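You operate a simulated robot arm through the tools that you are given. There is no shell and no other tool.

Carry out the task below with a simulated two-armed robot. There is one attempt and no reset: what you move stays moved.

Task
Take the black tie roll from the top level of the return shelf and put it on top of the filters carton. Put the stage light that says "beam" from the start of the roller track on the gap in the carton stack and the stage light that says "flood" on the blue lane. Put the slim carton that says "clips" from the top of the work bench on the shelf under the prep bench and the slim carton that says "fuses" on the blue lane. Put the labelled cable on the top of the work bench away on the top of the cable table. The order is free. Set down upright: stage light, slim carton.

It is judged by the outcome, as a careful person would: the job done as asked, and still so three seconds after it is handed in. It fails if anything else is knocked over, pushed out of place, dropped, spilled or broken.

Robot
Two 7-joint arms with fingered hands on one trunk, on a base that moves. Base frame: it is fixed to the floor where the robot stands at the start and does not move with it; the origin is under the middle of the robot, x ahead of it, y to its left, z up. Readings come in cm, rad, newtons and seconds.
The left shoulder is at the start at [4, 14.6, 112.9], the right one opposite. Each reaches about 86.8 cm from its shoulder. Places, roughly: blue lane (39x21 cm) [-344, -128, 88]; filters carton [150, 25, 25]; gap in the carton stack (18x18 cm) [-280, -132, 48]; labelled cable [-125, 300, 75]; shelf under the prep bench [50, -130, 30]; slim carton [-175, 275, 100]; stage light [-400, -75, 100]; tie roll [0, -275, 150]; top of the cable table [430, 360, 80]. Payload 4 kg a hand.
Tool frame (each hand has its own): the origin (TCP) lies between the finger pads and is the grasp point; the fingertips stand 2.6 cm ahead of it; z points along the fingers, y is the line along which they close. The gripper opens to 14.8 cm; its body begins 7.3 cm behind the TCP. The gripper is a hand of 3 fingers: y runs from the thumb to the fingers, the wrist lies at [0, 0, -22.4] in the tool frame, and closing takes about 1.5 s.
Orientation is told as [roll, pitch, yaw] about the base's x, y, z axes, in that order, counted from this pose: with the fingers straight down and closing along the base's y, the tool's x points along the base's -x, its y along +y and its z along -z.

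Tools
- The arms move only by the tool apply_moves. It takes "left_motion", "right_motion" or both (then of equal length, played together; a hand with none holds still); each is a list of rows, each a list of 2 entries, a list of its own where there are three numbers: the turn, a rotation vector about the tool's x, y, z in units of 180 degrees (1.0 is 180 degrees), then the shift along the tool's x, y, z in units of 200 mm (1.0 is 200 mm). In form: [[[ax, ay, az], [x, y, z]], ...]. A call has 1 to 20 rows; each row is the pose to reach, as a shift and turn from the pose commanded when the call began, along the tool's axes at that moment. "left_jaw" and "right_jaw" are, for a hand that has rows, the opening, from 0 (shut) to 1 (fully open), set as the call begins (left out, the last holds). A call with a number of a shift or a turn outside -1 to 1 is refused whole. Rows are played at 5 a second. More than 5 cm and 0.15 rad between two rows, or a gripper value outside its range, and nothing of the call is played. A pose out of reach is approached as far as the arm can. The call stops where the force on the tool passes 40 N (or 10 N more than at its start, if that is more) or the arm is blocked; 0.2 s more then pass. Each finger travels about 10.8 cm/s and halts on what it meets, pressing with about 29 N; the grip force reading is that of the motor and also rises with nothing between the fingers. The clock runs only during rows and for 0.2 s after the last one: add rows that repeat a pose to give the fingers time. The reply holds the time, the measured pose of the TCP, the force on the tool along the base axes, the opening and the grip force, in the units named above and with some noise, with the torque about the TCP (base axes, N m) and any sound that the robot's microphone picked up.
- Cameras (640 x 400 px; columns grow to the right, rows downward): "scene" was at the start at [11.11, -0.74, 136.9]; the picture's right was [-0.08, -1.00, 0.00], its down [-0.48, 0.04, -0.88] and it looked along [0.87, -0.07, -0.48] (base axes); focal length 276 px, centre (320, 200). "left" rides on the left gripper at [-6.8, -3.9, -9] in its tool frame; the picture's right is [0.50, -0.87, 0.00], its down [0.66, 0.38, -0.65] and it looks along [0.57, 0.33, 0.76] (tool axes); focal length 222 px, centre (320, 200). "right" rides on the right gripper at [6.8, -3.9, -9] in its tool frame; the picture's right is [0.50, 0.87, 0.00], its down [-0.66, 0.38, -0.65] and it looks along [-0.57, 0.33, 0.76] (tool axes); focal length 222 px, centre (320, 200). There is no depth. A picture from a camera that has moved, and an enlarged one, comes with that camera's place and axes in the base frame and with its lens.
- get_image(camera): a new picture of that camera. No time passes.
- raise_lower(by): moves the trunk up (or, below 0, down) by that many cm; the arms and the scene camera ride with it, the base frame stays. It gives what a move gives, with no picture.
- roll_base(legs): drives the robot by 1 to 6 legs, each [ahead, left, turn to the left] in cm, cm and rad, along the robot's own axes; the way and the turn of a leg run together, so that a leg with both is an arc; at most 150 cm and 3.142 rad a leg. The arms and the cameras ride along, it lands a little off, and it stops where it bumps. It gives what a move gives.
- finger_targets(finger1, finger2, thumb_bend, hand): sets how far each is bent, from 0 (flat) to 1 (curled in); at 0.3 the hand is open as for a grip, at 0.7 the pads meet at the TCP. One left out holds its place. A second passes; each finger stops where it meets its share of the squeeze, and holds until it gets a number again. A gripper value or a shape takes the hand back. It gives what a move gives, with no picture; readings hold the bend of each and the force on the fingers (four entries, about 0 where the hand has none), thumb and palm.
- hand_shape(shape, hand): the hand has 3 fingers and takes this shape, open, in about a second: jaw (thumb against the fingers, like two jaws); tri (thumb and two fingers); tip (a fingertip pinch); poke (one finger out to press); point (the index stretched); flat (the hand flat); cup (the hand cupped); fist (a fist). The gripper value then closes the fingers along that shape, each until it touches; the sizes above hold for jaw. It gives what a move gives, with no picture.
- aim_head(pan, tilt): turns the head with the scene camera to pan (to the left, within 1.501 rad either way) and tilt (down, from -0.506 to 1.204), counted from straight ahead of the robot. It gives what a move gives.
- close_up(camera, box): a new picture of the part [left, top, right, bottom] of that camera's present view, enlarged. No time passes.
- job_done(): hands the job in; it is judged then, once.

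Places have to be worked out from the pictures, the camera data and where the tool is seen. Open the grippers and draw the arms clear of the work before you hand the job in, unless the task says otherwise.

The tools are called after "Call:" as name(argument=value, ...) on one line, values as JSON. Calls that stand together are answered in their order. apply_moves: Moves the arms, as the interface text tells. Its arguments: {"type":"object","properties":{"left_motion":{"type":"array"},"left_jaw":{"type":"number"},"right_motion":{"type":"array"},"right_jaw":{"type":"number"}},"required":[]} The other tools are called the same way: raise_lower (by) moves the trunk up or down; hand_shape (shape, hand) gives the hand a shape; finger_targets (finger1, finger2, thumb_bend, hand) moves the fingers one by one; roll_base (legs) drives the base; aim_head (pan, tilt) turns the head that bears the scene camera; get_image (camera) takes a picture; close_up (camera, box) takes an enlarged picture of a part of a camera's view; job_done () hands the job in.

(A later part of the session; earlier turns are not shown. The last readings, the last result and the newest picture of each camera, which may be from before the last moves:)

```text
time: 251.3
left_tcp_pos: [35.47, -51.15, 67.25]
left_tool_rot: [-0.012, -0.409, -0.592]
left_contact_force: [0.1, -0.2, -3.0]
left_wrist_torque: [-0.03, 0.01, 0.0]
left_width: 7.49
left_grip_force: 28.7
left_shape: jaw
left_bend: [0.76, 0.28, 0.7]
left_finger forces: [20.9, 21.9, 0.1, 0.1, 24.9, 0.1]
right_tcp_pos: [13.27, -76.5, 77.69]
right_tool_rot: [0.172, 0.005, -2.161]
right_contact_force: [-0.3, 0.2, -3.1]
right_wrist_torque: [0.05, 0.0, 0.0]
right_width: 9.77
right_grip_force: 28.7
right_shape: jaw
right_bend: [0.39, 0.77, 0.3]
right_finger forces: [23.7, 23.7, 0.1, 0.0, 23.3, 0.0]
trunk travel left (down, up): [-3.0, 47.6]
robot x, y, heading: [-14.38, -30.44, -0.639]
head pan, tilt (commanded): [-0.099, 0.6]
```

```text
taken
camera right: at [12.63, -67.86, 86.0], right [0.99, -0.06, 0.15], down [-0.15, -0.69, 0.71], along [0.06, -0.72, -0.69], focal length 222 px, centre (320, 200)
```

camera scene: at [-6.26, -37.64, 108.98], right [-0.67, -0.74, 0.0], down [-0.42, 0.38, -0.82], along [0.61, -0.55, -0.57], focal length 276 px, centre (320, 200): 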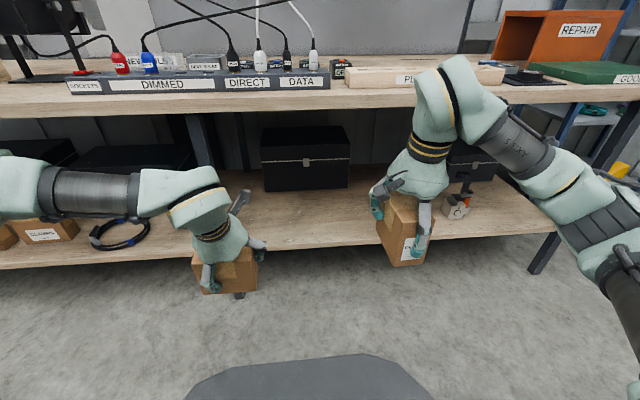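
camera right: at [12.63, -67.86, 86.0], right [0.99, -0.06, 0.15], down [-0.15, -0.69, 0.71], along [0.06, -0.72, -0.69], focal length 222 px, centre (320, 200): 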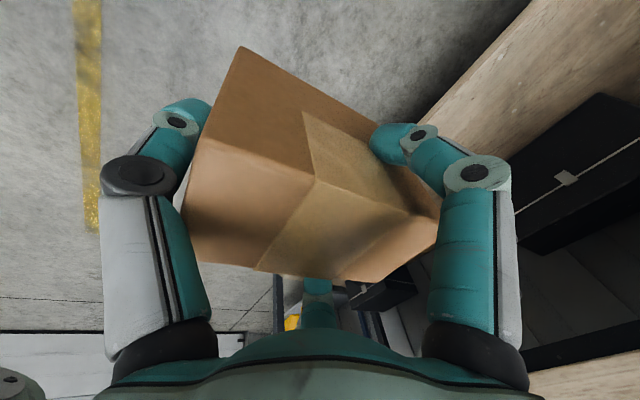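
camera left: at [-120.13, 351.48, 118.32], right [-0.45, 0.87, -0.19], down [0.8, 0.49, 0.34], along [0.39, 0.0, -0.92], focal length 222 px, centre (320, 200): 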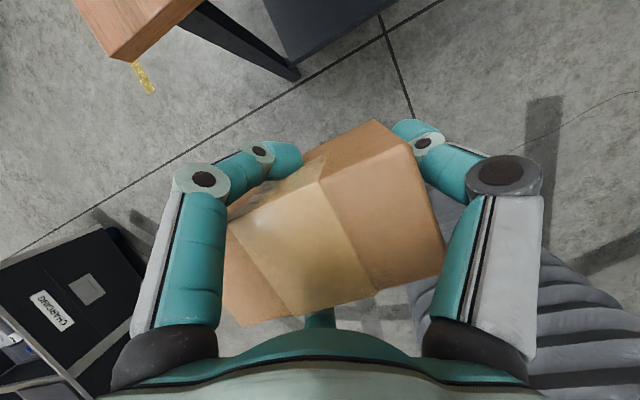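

The stretch of shelf between the middle leg and the clamps is free; I'll target about (66.5, -104). First I'll bring the right hand lower in front of the bench.

Call:
apply_moves(right_motion=[[[0, 0, 0], [-0.04, 0.075, 0.14]], [[0, 0, 0], [-0.075, 0.15, 0.283]], [[0, 0, 0], [-0.11, 0.225, 0.425]], [[0, 0, 0], [-0.15, 0.3, 0.566]], [[0, 0, 0], [-0.15, 0.3, 0.566]]])

Call:
apply_moves(right_motion=[[[0, 0, 0], [0, -0.035, 0.184]], [[0, 0, 0], [0, -0.07, 0.368]], [[0, 0, 0], [0, -0.105, 0.552]], [[0, 0, 0], [0, -0.131, 0.69]], [[0, 0, 0], [0, -0.131, 0.69]]])

Call:
get_image(camera="scene")

```text
time: 252.5
left_tcp_pos: [35.57, -51.1, 67.36]
left_tool_rot: [-0.011, -0.409, -0.593]
left_contact_force: [-0.5, 0.2, -3.1]
left_wrist_torque: [-0.07, 0.0, 0.04]
left_width: 7.51
left_grip_force: 29.1
left_shape: jaw
left_bend: [0.76, 0.29, 0.7]
left_finger forces: [21.0, 21.8, 0.0, 0.1, 24.7, 0.0]
right_tcp_pos: [18.28, -83.46, 67.39]
right_tool_rot: [0.173, 0.005, -2.166]
right_contact_force: [0.8, -0.2, -2.7]
right_wrist_torque: [-0.02, 0.01, -0.01]
right_width: 9.8
right_grip_force: 28.5
right_shape: jaw
right_bend: [0.77, 0.77, 0.3]
right_finger forces: [23.8, 23.7, 0.0, 0.1, 23.1, 0.0]
trunk travel left (down, up): [-3.0, 47.6]
robot x, y, heading: [-14.45, -30.38, -0.635]
head pan, tilt (commanded): [-0.099, 0.6]
```

```text
time: 253.7
left_tcp_pos: [35.4, -51.12, 67.34]
left_tool_rot: [-0.01, -0.407, -0.592]
left_contact_force: [-0.1, 0.6, -3.6]
left_wrist_torque: [-0.06, -0.01, 0.03]
left_width: 7.53
left_grip_force: 28.8
left_shape: jaw
left_bend: [0.76, 0.29, 0.7]
left_finger forces: [20.9, 21.8, 0.0, 0.0, 24.8, 0.1]
right_tcp_pos: [18.51, -85.81, 54.05]
right_tool_rot: [0.162, 0.014, -2.15]
right_contact_force: [-0.1, 0.8, -2.7]
right_wrist_torque: [-0.01, -0.03, -0.04]
right_width: 9.8
right_grip_force: 29.2
right_shape: jaw
right_bend: [0.77, 0.77, 0.3]
right_finger forces: [23.7, 23.7, 0.0, 0.1, 23.1, 0.0]
right hand out of reach, approached as far as the arm can: row 2, 3, 4, 5
trunk travel left (down, up): [-3.0, 47.6]
robot x, y, heading: [-14.27, -30.34, -0.639]
head pan, tilt (commanded): [-0.099, 0.6]
```

```text
taken
camera scene: at [-6.25, -37.64, 108.98], right [-0.67, -0.74, 0.0], down [-0.42, 0.38, -0.82], along [0.61, -0.55, -0.57], focal length 276 px, centre (320, 200)
```

scene: 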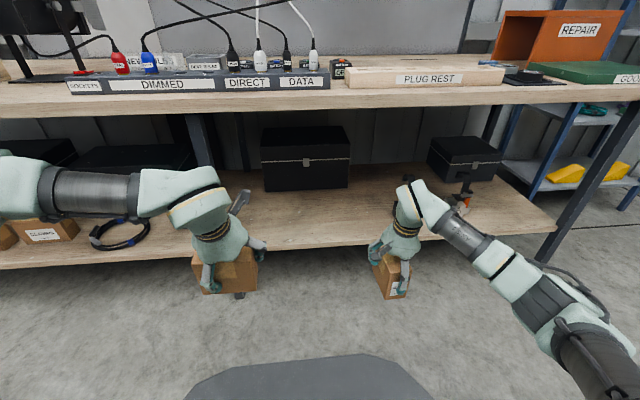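

The arm is at a wrist limit with that yaw. I'll rotate the hand about the vertical back by 45° (the carton stays upright), which should free it.

Call:
apply_moves(right_motion=[[[0, 0.008, -0.042], [0, 0, 0]], [[0, 0.016, -0.084], [0, 0, 0]], [[0, 0.024, -0.126], [0, 0, 0]], [[0, 0.032, -0.168], [0, 0, 0]], [[0, 0.04, -0.21], [0, 0, 0]], [[0, 0.0476, -0.25], [0, 0, 0]], [[0, 0.0476, -0.25], [0, 0, 0]]])

Call:
get_image(camera="scene")

Call:
get_image(camera="right")

```text
time: 255.3
left_tcp_pos: [35.53, -51.25, 67.38]
left_tool_rot: [-0.01, -0.408, -0.59]
left_contact_force: [0.3, 0.9, -2.7]
left_wrist_torque: [-0.03, 0.01, 0.05]
left_width: 7.54
left_grip_force: 28.9
left_shape: jaw
left_bend: [0.76, 0.29, 0.7]
left_finger forces: [20.9, 21.8, 0.0, 0.0, 24.8, 0.1]
right_tcp_pos: [18.41, -85.99, 54.04]
right_tool_rot: [0.183, 0.014, -1.363]
right_contact_force: [0.7, 0.5, -2.3]
right_wrist_torque: [0.0, 0.02, 0.0]
right_width: 9.79
right_grip_force: 28.7
right_shape: jaw
right_bend: [0.77, 0.77, 0.3]
right_finger forces: [23.7, 23.7, 0.1, 0.1, 22.6, 0.0]
trunk travel left (down, up): [-3.0, 47.6]
robot x, y, heading: [-14.54, -30.34, -0.635]
head pan, tilt (commanded): [-0.099, 0.6]
```

```text
taken
camera scene: at [-6.25, -37.65, 108.98], right [-0.67, -0.74, 0.0], down [-0.42, 0.38, -0.82], along [0.61, -0.55, -0.57], focal length 276 px, centre (320, 200)
```

scene: 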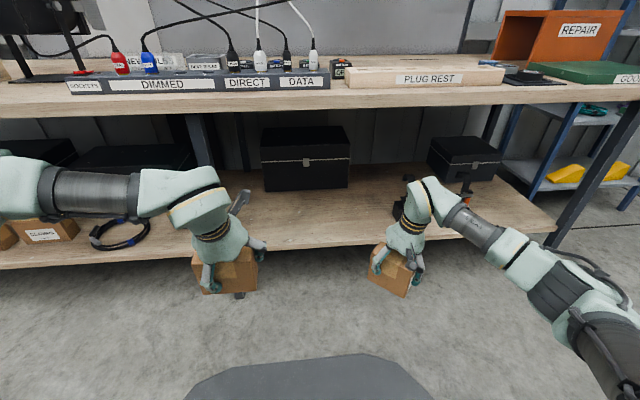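

```text
taken
camera right: at [11.75, -80.45, 62.4], right [0.73, 0.66, 0.16], down [0.39, -0.6, 0.7], along [0.56, -0.45, -0.69], focal length 222 px, centre (320, 200)
```

right: 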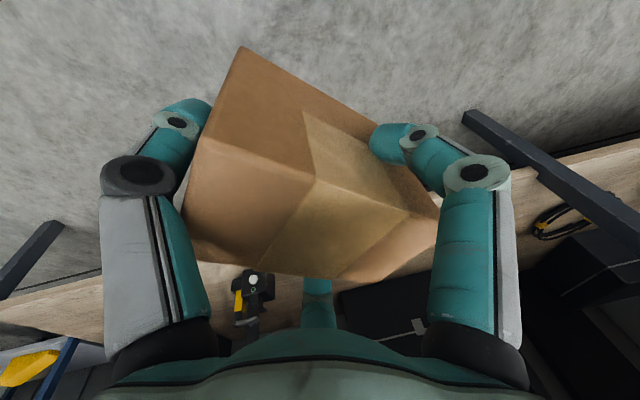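

The carton is still upright and the arm is free. Before going under the bench, I'll retract the left hand (with FUSES) and lower the right hand a little.

Call:
apply_moves(left_motion=[[[0, 0, 0], [0.18, 0.04, -0.08]], [[0, 0, 0], [0.36, 0.08, -0.16]], [[0, 0, 0], [0.54, 0.12, -0.24]], [[0, 0, 0], [0.72, 0.16, -0.32]], [[0, 0, 0], [0.9, 0.2, -0.39]]], right_motion=[[[0, 0, 0], [0, -0.007, 0.035]], [[0, 0, 0], [0, -0.014, 0.07]], [[0, 0, 0], [0, -0.021, 0.11]], [[0, 0, 0], [0, -0.03, 0.15]], [[0, 0, 0], [0, -0.037, 0.196]]])

Call:
apply_moves(left_motion=[[[0, 0, 0], [0.12, 0.03, -0.05]], [[0, 0, 0], [0.24, 0.06, -0.1]], [[0, 0, 0], [0.24, 0.06, -0.1]]])

Call:
get_image(camera="scene")

```text
time: 256.5
left_tcp_pos: [25.41, -41.73, 68.07]
left_tool_rot: [-0.009, -0.408, -0.593]
left_contact_force: [-0.2, -1.1, -2.8]
left_wrist_torque: [0.0, 0.0, 0.0]
left_width: 7.47
left_grip_force: 29.3
left_shape: jaw
left_bend: [0.76, 0.29, 0.7]
left_finger forces: [21.1, 21.9, 0.0, 0.0, 24.8, 0.0]
left hand out of reach, approached as far as the arm can: row 4, 5
right_tcp_pos: [18.45, -85.88, 50.2]
right_tool_rot: [0.182, 0.017, -1.365]
right_contact_force: [-0.7, -0.2, -3.3]
right_wrist_torque: [0.01, -0.03, -0.03]
right_width: 9.79
right_grip_force: 29.3
right_shape: jaw
right_bend: [0.77, 0.77, 0.3]
right_finger forces: [23.7, 23.6, 0.0, 0.1, 22.7, 0.1]
trunk travel left (down, up): [-3.0, 47.6]
robot x, y, heading: [-14.61, -30.27, -0.636]
head pan, tilt (commanded): [-0.099, 0.6]
```

```text
time: 257.3
left_tcp_pos: [25.29, -41.96, 68.18]
left_tool_rot: [-0.008, -0.41, -0.591]
left_contact_force: [-0.3, 0.2, -3.2]
left_wrist_torque: [-0.07, -0.02, 0.03]
left_width: 7.49
left_grip_force: 28.8
left_shape: jaw
left_bend: [0.76, 0.29, 0.7]
left_finger forces: [21.1, 21.9, 0.1, 0.0, 24.8, 0.1]
left hand out of reach, approached as far as the arm can: row 1, 2, 3
right_tcp_pos: [18.41, -85.84, 50.02]
right_tool_rot: [0.182, 0.013, -1.366]
right_contact_force: [0.1, -0.2, -2.4]
right_wrist_torque: [-0.03, -0.06, 0.01]
right_width: 9.81
right_grip_force: 29.2
right_shape: jaw
right_bend: [0.77, 0.77, 0.3]
right_finger forces: [23.7, 23.7, 0.0, 0.0, 22.7, 0.0]
trunk travel left (down, up): [-3.0, 47.6]
robot x, y, heading: [-14.71, -30.42, -0.636]
head pan, tilt (commanded): [-0.099, 0.6]
```

```text
taken
camera scene: at [-6.26, -37.64, 108.98], right [-0.67, -0.74, 0.0], down [-0.42, 0.38, -0.82], along [0.61, -0.55, -0.57], focal length 276 px, centre (320, 200)
```

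scene: 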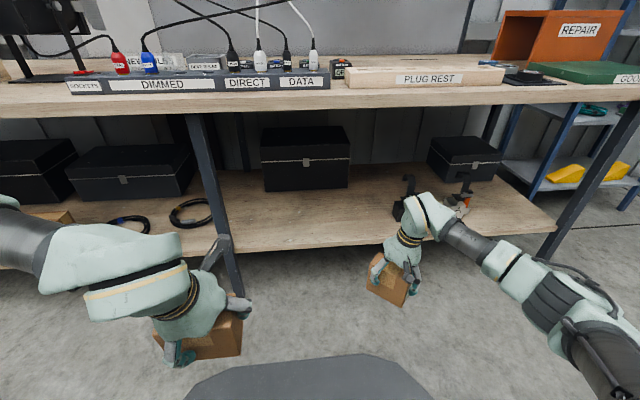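

The left hand's tilt limits its retraction. I'll undo the tilt while drawing it further back.

Call:
apply_moves(left_motion=[[[0, 0.033, 0], [0.05, 0, -0.04]], [[0, 0.066, 0], [0.15, 0, -0.1]], [[0, 0.1, 0], [0.3, 0, -0.18]], [[0, 0.13, 0], [0.45, 0, -0.26]], [[0, 0.13, 0], [0.55, 0.05, -0.32]], [[0, 0.13, 0], [0.55, 0.05, -0.32]]])

Call:
get_image(camera="scene")

```text
time: 258.7
left_tcp_pos: [17.23, -36.56, 70.1]
left_tool_rot: [-0.009, 0.001, -0.598]
left_contact_force: [-0.6, 0.6, -3.2]
left_wrist_torque: [-0.07, -0.04, -0.02]
left_width: 7.47
left_grip_force: 29.4
left_shape: jaw
left_bend: [0.76, 0.29, 0.7]
left_finger forces: [21.7, 21.6, 0.0, 0.1, 24.5, 0.1]
left hand out of reach, approached as far as the arm can: row 4, 5, 6
right_tcp_pos: [18.42, -85.85, 50.16]
right_tool_rot: [0.181, 0.012, -1.365]
right_contact_force: [-0.4, 0.6, -2.9]
right_wrist_torque: [-0.03, -0.02, -0.02]
right_width: 9.77
right_grip_force: 29.1
right_shape: jaw
right_bend: [0.77, 0.77, 0.3]
right_finger forces: [23.6, 23.8, 0.0, 0.0, 22.6, 0.1]
trunk travel left (down, up): [-3.0, 47.6]
robot x, y, heading: [-14.73, -30.31, -0.641]
head pan, tilt (commanded): [-0.099, 0.6]
```

```text
taken
camera scene: at [-6.26, -37.64, 108.98], right [-0.67, -0.74, 0.0], down [-0.42, 0.38, -0.82], along [0.61, -0.55, -0.57], focal length 276 px, centre (320, 200)
```

scene: 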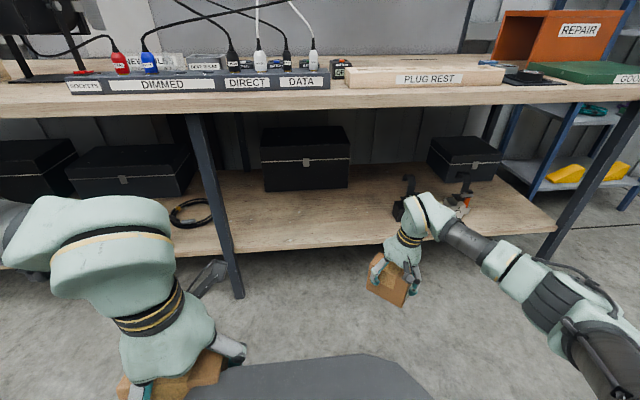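

Now the left hand is tucked. I'll sidestep left 8 cm and advance 25 cm, checking the view.

Call:
roll_base(legs=[[0, 8, 0], [25, 0, 0]])

Call:
get_image(camera="scene")

Call:
get_image(camera="right")

```text
time: 261.2
left_tcp_pos: [42.19, -45.27, 70.26]
left_tool_rot: [-0.009, 0.002, -0.595]
left_contact_force: [0.6, -0.4, -3.9]
left_wrist_torque: [-0.02, 0.01, -0.05]
left_width: 7.46
left_grip_force: 29.4
left_shape: jaw
left_bend: [0.76, 0.29, 0.7]
left_finger forces: [21.8, 21.6, 0.0, 0.0, 24.8, 0.0]
right_tcp_pos: [43.32, -94.48, 50.07]
right_tool_rot: [0.18, 0.015, -1.365]
right_contact_force: [-0.3, -0.1, -3.3]
right_wrist_torque: [-0.04, 0.02, 0.01]
right_width: 9.8
right_grip_force: 29.3
right_shape: jaw
right_bend: [0.77, 0.77, 0.3]
right_finger forces: [23.7, 23.7, 0.1, 0.0, 22.7, 0.0]
trunk travel left (down, up): [-3.0, 47.6]
robot x, y, heading: [10.69, -39.25, -0.636]
head pan, tilt (commanded): [-0.099, 0.6]
```

```text
taken
camera scene: at [18.71, -46.35, 108.97], right [-0.67, -0.74, 0.0], down [-0.42, 0.38, -0.82], along [0.61, -0.55, -0.57], focal length 276 px, centre (320, 200)
```

scene: 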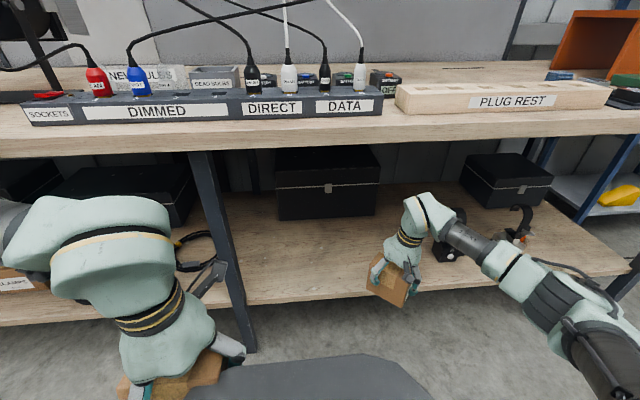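

```text
taken
camera right: at [36.6, -89.06, 58.37], right [0.73, 0.66, 0.16], down [0.39, -0.6, 0.7], along [0.56, -0.45, -0.69], focal length 222 px, centre (320, 200)
```

right: 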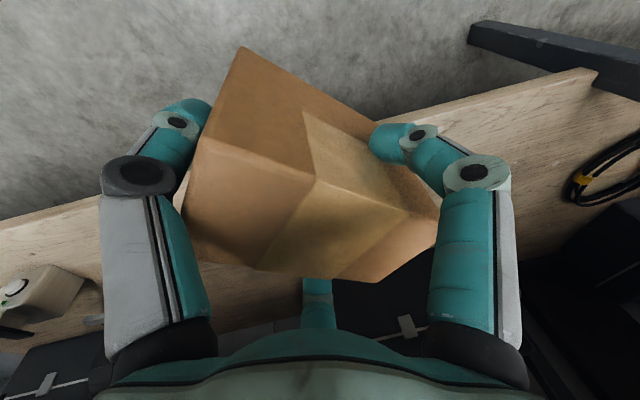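

Clear so far. Advancing another 19 cm.

Call:
roll_base(legs=[[19, 0, 0]])

Call:
get_image(camera="scene")

Call:
get_image(camera="right")

```text
time: 262.8
left_tcp_pos: [57.35, -56.59, 70.04]
left_tool_rot: [-0.009, 0.002, -0.597]
left_contact_force: [0.2, -0.6, -2.2]
left_wrist_torque: [-0.04, -0.01, -0.01]
left_width: 7.47
left_grip_force: 28.8
left_shape: jaw
left_bend: [0.76, 0.29, 0.7]
left_finger forces: [21.8, 21.7, 0.1, 0.1, 24.6, 0.0]
right_tcp_pos: [58.46, -105.79, 50.12]
right_tool_rot: [0.18, 0.015, -1.366]
right_contact_force: [-0.3, 0.2, -2.8]
right_wrist_torque: [0.02, 0.0, -0.01]
right_width: 9.78
right_grip_force: 29.1
right_shape: jaw
right_bend: [0.77, 0.77, 0.3]
right_finger forces: [23.8, 23.8, 0.1, 0.0, 22.7, 0.1]
trunk travel left (down, up): [-3.0, 47.6]
robot x, y, heading: [25.47, -50.37, -0.642]
head pan, tilt (commanded): [-0.099, 0.6]
```

```text
taken
camera scene: at [33.86, -57.62, 108.97], right [-0.67, -0.74, 0.0], down [-0.42, 0.38, -0.82], along [0.61, -0.56, -0.57], focal length 276 px, centre (320, 200)
```

scene: 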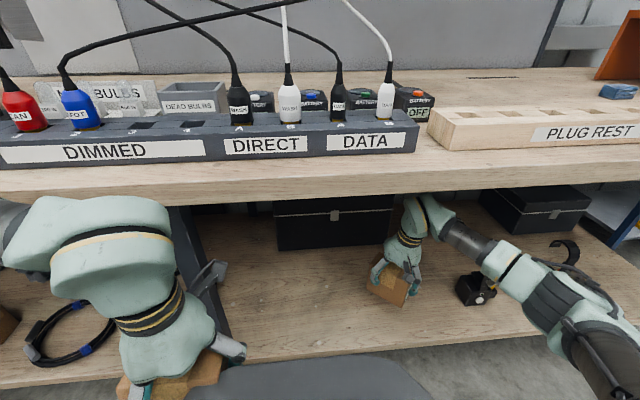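

```text
taken
camera right: at [51.71, -100.33, 58.35], right [0.73, 0.66, 0.16], down [0.39, -0.6, 0.7], along [0.56, -0.45, -0.69], focal length 222 px, centre (320, 200)
```

right: 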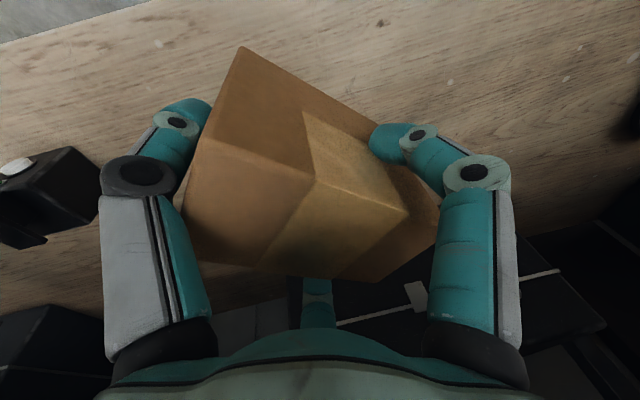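

The carton is over the shelf at f≈109; I'll move it ~5 cm further in and lower it close to the shelf.

Call:
apply_moves(right_motion=[[[0, 0, 0], [-0.042, 0.138, 0.025]], [[0, 0, 0], [-0.084, 0.275, 0.05]], [[0, 0, 0], [-0.084, 0.238, 0.247]], [[0, 0, 0], [-0.084, 0.202, 0.443]], [[0, 0, 0], [-0.084, 0.179, 0.566]], [[0, 0, 0], [-0.084, 0.179, 0.566]]])

Call:
close_up(camera="scene", box=[320, 180, 500, 340])

Call:
get_image(camera="right")

```text
time: 264.2
left_tcp_pos: [57.33, -56.5, 70.19]
left_tool_rot: [-0.008, 0.0, -0.597]
left_contact_force: [0.1, 0.7, -3.6]
left_wrist_torque: [-0.05, -0.03, 0.0]
left_width: 7.46
left_grip_force: 29.1
left_shape: jaw
left_bend: [0.76, 0.29, 0.7]
left_finger forces: [21.7, 21.6, 0.0, 0.0, 24.6, 0.0]
right_tcp_pos: [64.16, -106.22, 39.38]
right_tool_rot: [0.18, 0.015, -1.368]
right_contact_force: [-0.1, -0.5, -2.8]
right_wrist_torque: [-0.02, -0.02, 0.01]
right_width: 9.77
right_grip_force: 28.5
right_shape: jaw
right_bend: [0.77, 0.77, 0.3]
right_finger forces: [23.8, 23.7, 0.0, 0.1, 22.3, 0.0]
trunk travel left (down, up): [-3.0, 47.6]
robot x, y, heading: [25.56, -50.53, -0.638]
head pan, tilt (commanded): [-0.099, 0.6]
```

```text
2.50 times, centred on (410, 260) of scene
camera zoom: at [33.78, -57.55, 108.98], right [-0.67, -0.74, 0.0], down [-0.42, 0.38, -0.82], along [0.61, -0.56, -0.57], focal length 690 px, centre (95, 50)
```

zoom: 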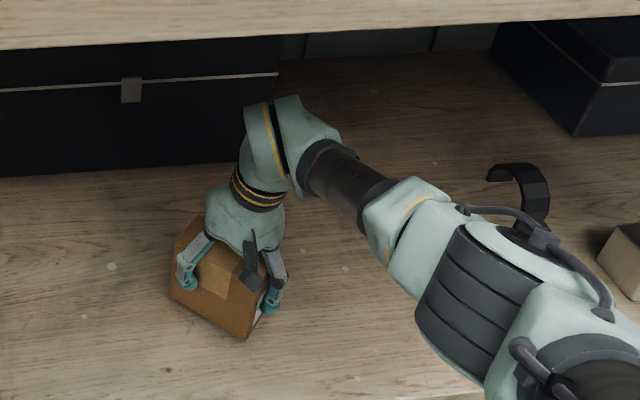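

```text
taken
camera right: at [57.4, -100.71, 47.75], right [0.73, 0.66, 0.16], down [0.38, -0.6, 0.7], along [0.56, -0.45, -0.69], focal length 222 px, centre (320, 200)
```

right: 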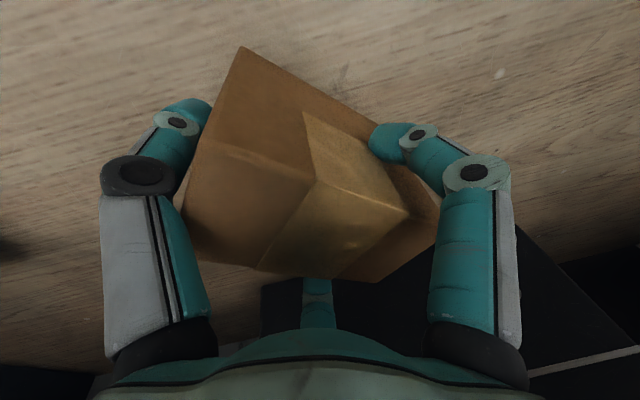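

About 2 cm above the shelf. Stepping down gently and watching the force.

Call:
apply_moves(right_motion=[[[0, 0, 0], [0, -0.006, 0.03]], [[0, 0, 0], [0, -0.011, 0.06]]])

Call:
apply_moves(right_motion=[[[0, 0, 0], [0, -0.003, 0.015]], [[0, 0, 0], [0, -0.006, 0.03]]])

```text
time: 264.8
left_tcp_pos: [57.25, -56.47, 70.18]
left_tool_rot: [-0.009, 0.002, -0.596]
left_contact_force: [0.0, -0.4, -4.2]
left_wrist_torque: [-0.05, -0.04, 0.01]
left_width: 7.46
left_grip_force: 28.5
left_shape: jaw
left_bend: [0.76, 0.29, 0.7]
left_finger forces: [21.8, 21.6, 0.1, 0.0, 24.6, 0.1]
right_tcp_pos: [64.01, -106.2, 38.27]
right_tool_rot: [0.181, 0.017, -1.368]
right_contact_force: [-0.3, 0.6, -2.4]
right_wrist_torque: [-0.03, -0.02, 0.01]
right_width: 9.78
right_grip_force: 28.7
right_shape: jaw
right_bend: [0.77, 0.77, 0.3]
right_finger forces: [23.7, 23.9, 0.0, 0.1, 22.3, 0.1]
trunk travel left (down, up): [-3.0, 47.6]
robot x, y, heading: [25.62, -50.36, -0.642]
head pan, tilt (commanded): [-0.099, 0.6]
```

```text
time: 265.4
left_tcp_pos: [57.26, -56.54, 70.06]
left_tool_rot: [-0.009, 0.001, -0.596]
left_contact_force: [0.8, 1.1, -1.9]
left_wrist_torque: [-0.03, -0.04, 0.0]
left_width: 7.48
left_grip_force: 29.3
left_shape: jaw
left_bend: [0.76, 0.29, 0.7]
left_finger forces: [21.8, 21.5, 0.1, 0.1, 24.7, 0.0]
right_tcp_pos: [64.17, -106.1, 37.7]
right_tool_rot: [0.179, 0.016, -1.367]
right_contact_force: [0.2, 0.2, -2.6]
right_wrist_torque: [-0.03, -0.02, 0.03]
right_width: 9.79
right_grip_force: 29.3
right_shape: jaw
right_bend: [0.77, 0.77, 0.31]
right_finger forces: [23.7, 23.8, 0.1, 0.0, 22.4, 0.0]
trunk travel left (down, up): [-3.0, 47.6]
robot x, y, heading: [25.51, -50.36, -0.637]
head pan, tilt (commanded): [-0.099, 0.6]
```

Not yet in contact; continuing in small steps.

Call:
apply_moves(right_motion=[[[0, 0, 0], [0, -0.003, 0.015]], [[0, 0, 0], [0, -0.005, 0.025]]])

Call:
apply_moves(right_motion=[[[0, 0, 0], [0, -0.002, 0.01]], [[0, 0, 0], [0, -0.004, 0.02]]])

Call:
get_image(camera="right")

```text
time: 266.0
left_tcp_pos: [57.28, -56.57, 70.25]
left_tool_rot: [-0.01, 0.0, -0.598]
left_contact_force: [0.4, 0.2, -2.6]
left_wrist_torque: [-0.03, -0.02, 0.0]
left_width: 7.45
left_grip_force: 28.8
left_shape: jaw
left_bend: [0.76, 0.29, 0.7]
left_finger forces: [21.8, 21.6, 0.0, 0.0, 24.5, 0.0]
right_tcp_pos: [64.2, -106.15, 37.49]
right_tool_rot: [0.182, 0.014, -1.364]
right_contact_force: [-0.2, 0.5, 6.0]
right_wrist_torque: [-0.23, 0.43, -0.13]
right_width: 9.74
right_grip_force: 29.2
right_shape: jaw
right_bend: [0.77, 0.77, 0.3]
right_finger forces: [23.8, 23.7, 0.1, 0.1, 23.2, 0.1]
trunk travel left (down, up): [-3.0, 47.6]
robot x, y, heading: [25.45, -50.28, -0.635]
head pan, tilt (commanded): [-0.099, 0.6]
```

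```text
time: 266.6
left_tcp_pos: [57.25, -56.39, 70.31]
left_tool_rot: [-0.011, -0.002, -0.596]
left_contact_force: [0.1, 0.5, -3.9]
left_wrist_torque: [-0.04, -0.01, -0.01]
left_width: 7.45
left_grip_force: 28.9
left_shape: jaw
left_bend: [0.76, 0.29, 0.7]
left_finger forces: [21.8, 21.6, 0.0, 0.1, 24.5, 0.0]
right_tcp_pos: [64.21, -106.12, 37.21]
right_tool_rot: [0.187, 0.011, -1.368]
right_contact_force: [-2.3, 3.5, 23.8]
right_wrist_torque: [-0.09, 0.83, -0.14]
right_width: 9.8
right_grip_force: 29.0
right_shape: jaw
right_bend: [0.77, 0.77, 0.3]
right_finger forces: [25.7, 24.7, 0.0, 0.0, 25.9, 0.0]
trunk travel left (down, up): [-3.0, 47.6]
robot x, y, heading: [25.07, -50.72, -0.639]
head pan, tilt (commanded): [-0.099, 0.6]
```

```text
taken
camera right: at [57.44, -100.61, 45.53], right [0.73, 0.66, 0.16], down [0.38, -0.6, 0.7], along [0.56, -0.45, -0.69], focal length 222 px, centre (320, 200)
```

right: 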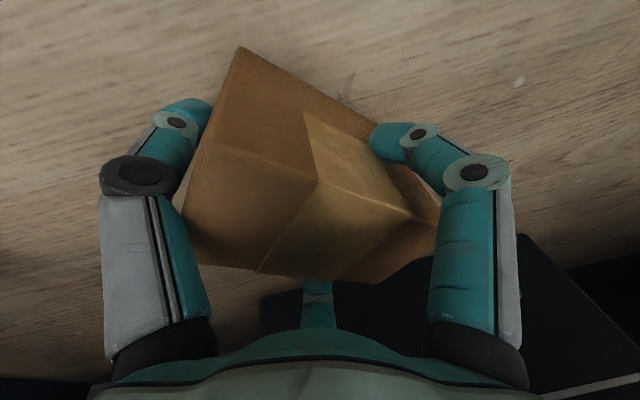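

Contact confirmed at TCP z≈37.4, so the carton sits on the shelf at z≈30. I'll ease off a touch and open the hand.

Call:
apply_moves(right_motion=[[[0, 0, 0], [0, 0.002, -0.012]], [[0, 0, 0], [0, 0.002, -0.012]]])

Call:
apply_moves(right_motion=[[[0, 0, 0], [0, 0, 0]], [[0, 0, 0], [0, 0, 0]], [[0, 0, 0], [0, 0, 0]], [[0, 0, 0], [0, 0, 0]], [[0, 0, 0], [0, 0, 0]], [[0, 0, 0], [0, 0, 0]]], right_jaw=1.0)

Call:
get_image(camera="right")

Call:
close_up(camera="scene", box=[320, 180, 500, 340])

```text
time: 267.2
left_tcp_pos: [57.3, -56.49, 70.21]
left_tool_rot: [-0.008, -0.002, -0.596]
left_contact_force: [0.3, 0.3, -2.7]
left_wrist_torque: [-0.04, -0.04, 0.0]
left_width: 7.48
left_grip_force: 29.3
left_shape: jaw
left_bend: [0.76, 0.29, 0.7]
left_finger forces: [21.7, 21.6, 0.0, 0.0, 24.5, 0.0]
right_tcp_pos: [64.06, -106.09, 37.35]
right_tool_rot: [0.183, 0.012, -1.365]
right_contact_force: [2.3, -1.5, 16.6]
right_wrist_torque: [-0.19, 0.54, -0.07]
right_width: 9.81
right_grip_force: 29.1
right_shape: jaw
right_bend: [0.77, 0.77, 0.3]
right_finger forces: [25.0, 26.4, 0.0, 0.0, 23.2, 0.0]
trunk travel left (down, up): [-3.0, 47.6]
robot x, y, heading: [25.41, -50.1, -0.641]
head pan, tilt (commanded): [-0.099, 0.6]
```

```text
time: 268.6
left_tcp_pos: [57.25, -56.47, 70.13]
left_tool_rot: [-0.01, 0.0, -0.596]
left_contact_force: [0.5, -0.3, -4.2]
left_wrist_torque: [-0.03, -0.03, 0.02]
left_width: 7.46
left_grip_force: 29.0
left_shape: jaw
left_bend: [0.76, 0.29, 0.7]
left_finger forces: [21.8, 21.5, 0.0, 0.0, 24.5, 0.0]
right_tcp_pos: [64.07, -106.07, 37.2]
right_tool_rot: [0.179, 0.014, -1.369]
right_contact_force: [-0.7, 0.4, -1.4]
right_wrist_torque: [0.01, -0.05, -0.03]
right_width: 14.8
right_grip_force: 0.1
right_shape: jaw
right_bend: [0.3, 0.3, 0.3]
right_finger forces: [0.1, 0.1, 0.0, 0.1, 0.9, 0.0]
trunk travel left (down, up): [-3.0, 47.6]
robot x, y, heading: [25.95, -50.37, -0.639]
head pan, tilt (commanded): [-0.099, 0.6]
```

```text
taken
camera right: at [57.37, -100.66, 45.41], right [0.73, 0.66, 0.16], down [0.38, -0.6, 0.7], along [0.56, -0.45, -0.69], focal length 222 px, centre (320, 200)
```

right: 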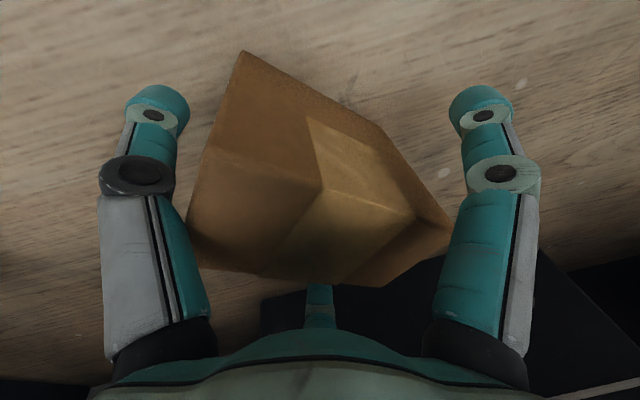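

```text
2.50 times, centred on (410, 260) of scene
camera zoom: at [33.76, -57.53, 108.99], right [-0.67, -0.74, 0.0], down [-0.42, 0.38, -0.82], along [0.61, -0.56, -0.57], focal length 690 px, centre (95, 50)
```

zoom: 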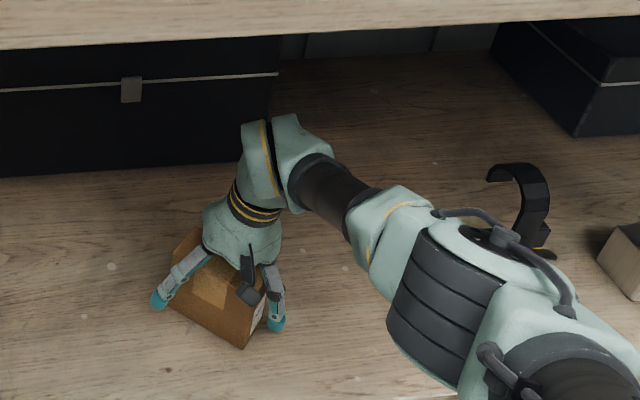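

CLIPS stands upright on the shelf. I'll withdraw the hand along its own axis (up and slightly back), then back the base out.

Call:
apply_moves(right_motion=[[[0, 0, 0], [0, -0.01, -0.05]], [[0, 0, 0], [0, -0.02, -0.15]], [[0, 0, 0], [0, -0.02, -0.3]], [[0, 0, 0], [0, -0.02, -0.45]], [[0, 0, 0], [0, -0.02, -0.58]], [[0, 0, 0], [0, -0.02, -0.65]]])

Call:
get_image(camera="right")

Call:
close_up(camera="scene", box=[320, 180, 500, 340])

```text
time: 270.0
left_tcp_pos: [57.3, -56.58, 70.25]
left_tool_rot: [-0.009, -0.001, -0.597]
left_contact_force: [-0.1, 0.4, -2.7]
left_wrist_torque: [-0.07, -0.02, -0.04]
left_width: 7.47
left_grip_force: 29.1
left_shape: jaw
left_bend: [0.76, 0.29, 0.7]
left_finger forces: [21.7, 21.6, 0.1, 0.0, 24.5, 0.0]
right_tcp_pos: [61.45, -106.86, 49.86]
right_tool_rot: [0.179, 0.014, -1.366]
right_contact_force: [1.1, 0.4, 1.1]
right_wrist_torque: [-0.01, 0.03, 0.02]
right_width: 14.79
right_grip_force: 0.1
right_shape: jaw
right_bend: [0.3, 0.3, 0.3]
right_finger forces: [0.0, 0.0, 0.0, 0.0, 0.0, 0.0]
trunk travel left (down, up): [-3.0, 47.6]
robot x, y, heading: [25.58, -50.38, -0.639]
head pan, tilt (commanded): [-0.099, 0.6]
```

```text
taken
camera right: at [54.67, -101.32, 58.16], right [0.73, 0.66, 0.16], down [0.38, -0.6, 0.7], along [0.56, -0.45, -0.69], focal length 222 px, centre (320, 200)
```

right: 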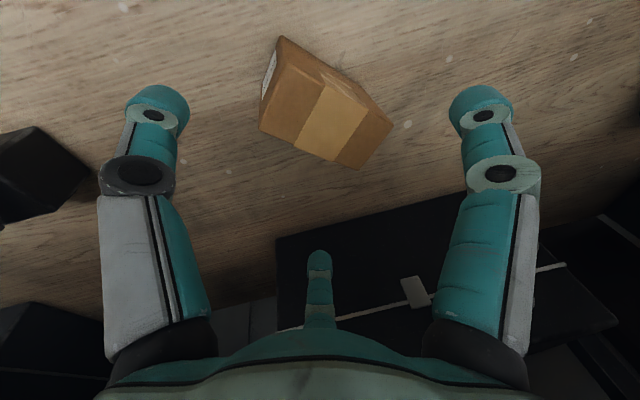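

```text
2.50 times, centred on (410, 260) of scene
camera zoom: at [33.76, -57.53, 108.99], right [-0.67, -0.74, 0.0], down [-0.42, 0.38, -0.82], along [0.61, -0.56, -0.57], focal length 690 px, centre (95, 50)
```

zoom: 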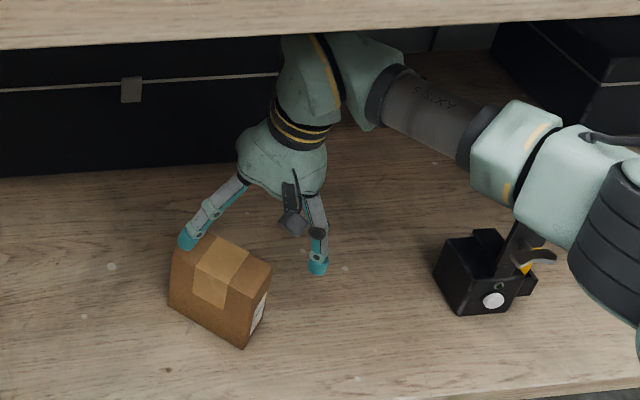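

The carton is standing freely. Backing out from under the bench.

Call:
roll_base(legs=[[-50, 0, 0]])

Call:
get_image(camera="scene")

```text
time: 272.9
left_tcp_pos: [17.24, -26.63, 70.27]
left_tool_rot: [-0.009, 0.001, -0.6]
left_contact_force: [-1.0, 0.5, -3.3]
left_wrist_torque: [-0.06, -0.06, 0.0]
left_width: 7.46
left_grip_force: 29.2
left_shape: jaw
left_bend: [0.76, 0.29, 0.7]
left_finger forces: [21.7, 21.6, 0.1, 0.0, 24.5, 0.0]
right_tcp_pos: [21.13, -77.01, 49.99]
right_tool_rot: [0.182, 0.012, -1.367]
right_contact_force: [0.2, 0.0, 0.3]
right_wrist_torque: [0.0, 0.0, 0.0]
right_width: 14.8
right_grip_force: 0.1
right_shape: jaw
right_bend: [0.3, 0.3, 0.3]
right_finger forces: [0.0, 0.1, 0.0, 0.0, 0.0, 0.1]
trunk travel left (down, up): [-3.0, 47.6]
robot x, y, heading: [-14.47, -20.38, -0.637]
head pan, tilt (commanded): [-0.099, 0.6]
```

```text
taken
camera scene: at [-6.31, -27.66, 108.99], right [-0.68, -0.74, 0.0], down [-0.42, 0.38, -0.83], along [0.61, -0.56, -0.56], focal length 276 px, centre (320, 200)
```

scene: 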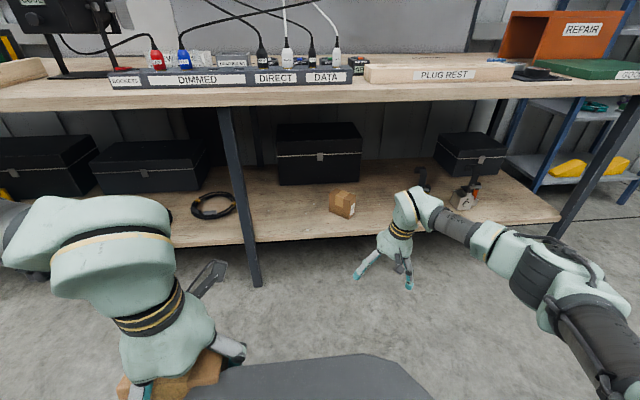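

CLIPS is placed. I'll raise the trunk, level and re-tuck the right hand, and prepare to drive to the roller-track area.

Call:
raise_lower(by=35)

Call:
apply_moves(right_motion=[[[0.02, 0, 0], [0, 0, -0.15]], [[0.04, 0, 0], [0, 0, -0.3]], [[0.058, 0, 0], [0, 0, -0.5]], [[0.058, 0, 0], [0, 0, -0.7]], [[0.058, 0, 0], [0, 0, -0.9]]])

Call:
apply_moves(right_motion=[[[0, 0, -0.04], [0, 0, -0.1]], [[0, 0, -0.08], [0, 0, -0.2]], [[0, 0, -0.12], [0, 0, -0.3]], [[0, 0, -0.16], [0, 0, -0.4]], [[0, 0, -0.2], [0, 0, -0.5]], [[0, 0, -0.232], [0, 0, -0.6]], [[0, 0, -0.232], [0, 0, -0.7]]])

Call:
aim_head(pan=-1.5, tilt=0.25)

Call:
get_image(camera="scene")

```text
time: 276.3
left_tcp_pos: [17.34, -26.62, 105.08]
left_tool_rot: [-0.009, 0.002, -0.599]
left_contact_force: [-0.3, -0.5, -2.5]
left_wrist_torque: [-0.06, -0.01, 0.0]
left_width: 7.43
left_grip_force: 28.9
left_shape: jaw
left_bend: [0.76, 0.29, 0.7]
left_finger forces: [21.7, 21.6, 0.0, 0.0, 24.5, 0.0]
right_tcp_pos: [21.18, -76.95, 84.88]
right_tool_rot: [0.179, 0.013, -1.367]
right_contact_force: [-0.2, -0.1, 0.0]
right_wrist_torque: [0.01, 0.01, 0.01]
right_width: 14.81
right_grip_force: 0.0
right_shape: jaw
right_bend: [0.3, 0.3, 0.3]
right_finger forces: [0.1, 0.0, 0.0, 0.1, 0.0, 0.1]
trunk travel left (down, up): [-38.0, 12.6]
robot x, y, heading: [-14.35, -20.28, -0.641]
head pan, tilt (commanded): [-0.099, 0.6]
```

```text
time: 277.5
left_tcp_pos: [17.23, -26.8, 105.21]
left_tool_rot: [-0.01, -0.001, -0.602]
left_contact_force: [-0.3, 0.1, -4.2]
left_wrist_torque: [-0.05, -0.03, 0.01]
left_width: 7.44
left_grip_force: 29.2
left_shape: jaw
left_bend: [0.76, 0.29, 0.7]
left_finger forces: [21.6, 21.6, 0.0, 0.0, 24.5, 0.0]
right_tcp_pos: [17.92, -77.96, 102.74]
right_tool_rot: [-0.002, 0.012, -1.368]
right_contact_force: [-0.5, -0.1, 0.3]
right_wrist_torque: [0.0, -0.01, 0.01]
right_width: 14.8
right_grip_force: 0.0
right_shape: jaw
right_bend: [0.3, 0.3, 0.3]
right_finger forces: [0.0, 0.0, 0.1, 0.0, 0.0, 0.0]
trunk travel left (down, up): [-38.0, 12.6]
robot x, y, heading: [-14.34, -20.57, -0.641]
head pan, tilt (commanded): [-0.099, 0.6]
```

```text
time: 279.1
left_tcp_pos: [17.27, -26.63, 105.15]
left_tool_rot: [-0.008, -0.001, -0.6]
left_contact_force: [-0.3, 0.0, -3.7]
left_wrist_torque: [-0.09, -0.04, -0.02]
left_width: 7.45
left_grip_force: 29.5
left_shape: jaw
left_bend: [0.76, 0.29, 0.7]
left_finger forces: [21.7, 21.6, 0.0, 0.0, 24.5, 0.0]
right_tcp_pos: [18.21, -78.04, 116.72]
right_tool_rot: [0.01, 0.013, -0.638]
right_contact_force: [0.2, 0.5, 0.5]
right_wrist_torque: [0.02, 0.02, -0.01]
right_width: 14.77
right_grip_force: 0.1
right_shape: jaw
right_bend: [0.3, 0.3, 0.3]
right_finger forces: [0.1, 0.0, 0.1, 0.1, 0.1, 0.0]
trunk travel left (down, up): [-38.0, 12.6]
robot x, y, heading: [-14.63, -20.47, -0.643]
head pan, tilt (commanded): [-0.099, 0.6]
```

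```text
time: 280.6
left_tcp_pos: [17.23, -26.75, 105.11]
left_tool_rot: [-0.01, 0.0, -0.601]
left_contact_force: [-0.1, 0.1, -3.0]
left_wrist_torque: [-0.05, -0.03, 0.02]
left_width: 7.47
left_grip_force: 28.8
left_shape: jaw
left_bend: [0.76, 0.29, 0.7]
left_finger forces: [21.7, 21.6, 0.0, 0.0, 24.5, 0.0]
right_tcp_pos: [18.07, -78.07, 116.51]
right_tool_rot: [0.009, 0.011, -0.64]
right_contact_force: [0.4, -0.4, -1.2]
right_wrist_torque: [-0.01, 0.0, -0.03]
right_width: 14.78
right_grip_force: 0.1
right_shape: jaw
right_bend: [0.3, 0.3, 0.3]
right_finger forces: [0.0, 0.1, 0.0, 0.0, 0.0, 0.1]
trunk travel left (down, up): [-38.0, 12.6]
robot x, y, heading: [-14.48, -21.04, -0.64]
head pan, tilt (commanded): [-1.499, 0.25]
```

```text
taken
camera scene: at [-17.81, -29.6, 147.2], right [-0.84, 0.54, 0.0], down [0.13, 0.21, -0.97], along [-0.52, -0.82, -0.25], focal length 276 px, centre (320, 200)
```

scene: 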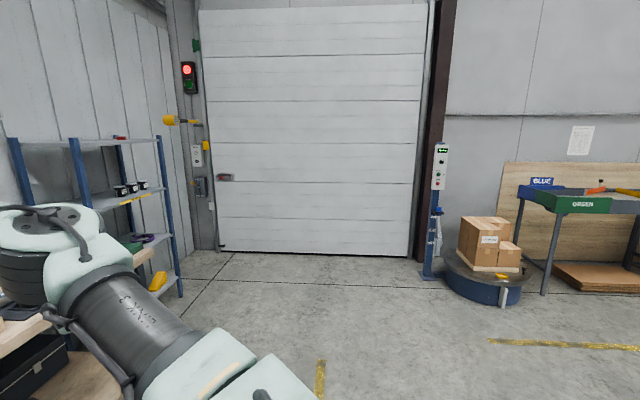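

The lanes and carton stack are along the far wall. I'll turn to face that wall and drive over with plenty of clearance.

Call:
roll_base(legs=[[0, 0, -1.56], [125, 0, 0], [0, -150, 0], [0, -50, 0]])

Call:
aim_head(pan=0.0, tilt=0.35)

Call:
get_image(camera="scene")

```text
time: 300.4
left_tcp_pos: [-255.64, -32.62, 105.08]
left_tool_rot: [-0.008, 0.001, -2.173]
left_contact_force: [-0.4, 0.0, -2.5]
left_wrist_torque: [0.0, 0.06, 0.0]
left_width: 7.4
left_grip_force: 28.9
left_shape: jaw
left_bend: [0.76, 0.29, 0.7]
left_finger forces: [21.7, 21.3, 0.0, 0.1, 24.5, 0.1]
right_tcp_pos: [-307.04, -33.32, 116.57]
right_tool_rot: [0.008, 0.013, -2.213]
right_contact_force: [0.1, 0.5, -0.3]
right_wrist_torque: [0.0, -0.01, 0.01]
right_width: 14.8
right_grip_force: 0.1
right_shape: jaw
right_bend: [0.3, 0.3, 0.3]
right_finger forces: [0.0, 0.0, 0.0, 0.1, 0.1, 0.0]
trunk travel left (down, up): [-38.0, 12.6]
robot x, y, heading: [-249.45, -0.76, -2.215]
head pan, tilt (commanded): [-1.499, 0.25]
```

```text
time: 302.0
left_tcp_pos: [-255.74, -32.62, 105.14]
left_tool_rot: [-0.009, 0.0, -2.174]
left_contact_force: [0.2, -0.5, -2.4]
left_wrist_torque: [-0.02, 0.05, -0.03]
left_width: 7.43
left_grip_force: 28.8
left_shape: jaw
left_bend: [0.76, 0.29, 0.7]
left_finger forces: [21.6, 21.4, 0.1, 0.1, 24.5, 0.0]
right_tcp_pos: [-307.05, -33.28, 116.62]
right_tool_rot: [0.009, 0.011, -2.213]
right_contact_force: [0.1, 0.3, -0.1]
right_wrist_torque: [0.0, 0.0, 0.0]
right_width: 14.78
right_grip_force: 0.1
right_shape: jaw
right_bend: [0.3, 0.3, 0.3]
right_finger forces: [0.0, 0.1, 0.0, 0.0, 0.0, 0.1]
trunk travel left (down, up): [-38.0, 12.6]
robot x, y, heading: [-249.71, -0.92, -2.22]
head pan, tilt (commanded): [0.0, 0.351]
```

```text
taken
camera scene: at [-256.23, -9.98, 146.26], right [-0.8, 0.6, 0.0], down [0.21, 0.27, -0.94], along [-0.57, -0.75, -0.34], focal length 276 px, centre (320, 200)
```

scene: 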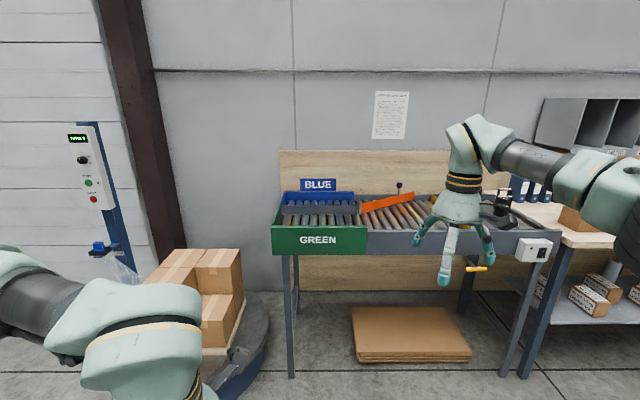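

The roller track is ahead: BLUE lane at the back-left, GREEN in front of it, and stage lights at the right end. Zooming in.

Call:
close_up(camera="scene", box=[260, 150, 560, 290])

Call:
close_up(camera="scene", box=[100, 220, 300, 400])

Call:
close_up(camera="scene", box=[360, 80, 420, 145])

```text
2.13 times, centred on (410, 220) of scene
camera zoom: at [-256.23, -9.98, 146.26], right [-0.8, 0.6, 0.0], down [0.21, 0.27, -0.94], along [-0.57, -0.75, -0.34], focal length 589 px, centre (128, 157)
```

zoom: 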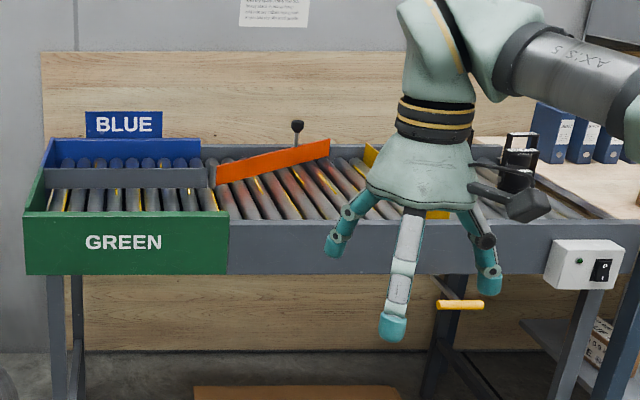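

```text
2.22 times, centred on (200, 310) of scene
camera zoom: at [-256.23, -9.98, 146.26], right [-0.8, 0.6, 0.0], down [0.21, 0.27, -0.94], along [-0.57, -0.75, -0.34], focal length 614 px, centre (587, -44)
```

zoom: 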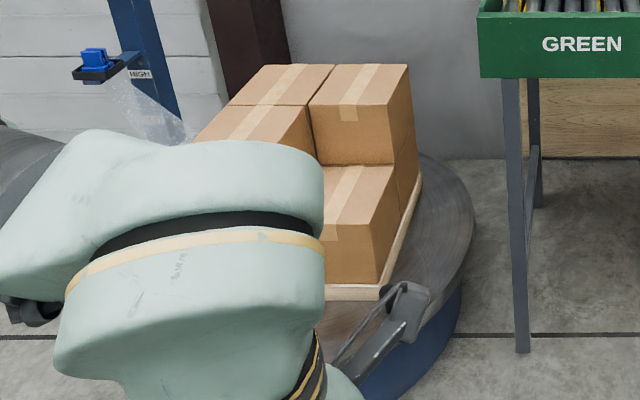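

```text
6.15 times, centred on (390, 112) of scene
camera zoom: at [-256.23, -9.98, 146.26], right [-0.8, 0.6, 0.0], down [0.21, 0.27, -0.94], along [-0.57, -0.75, -0.34], focal length 1699 px, centre (-111, 738)
```

zoom: 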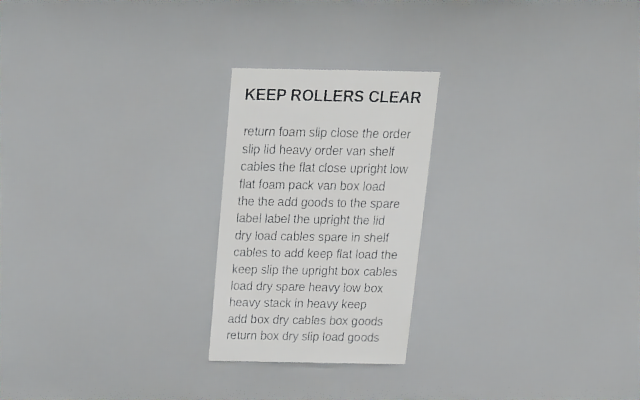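

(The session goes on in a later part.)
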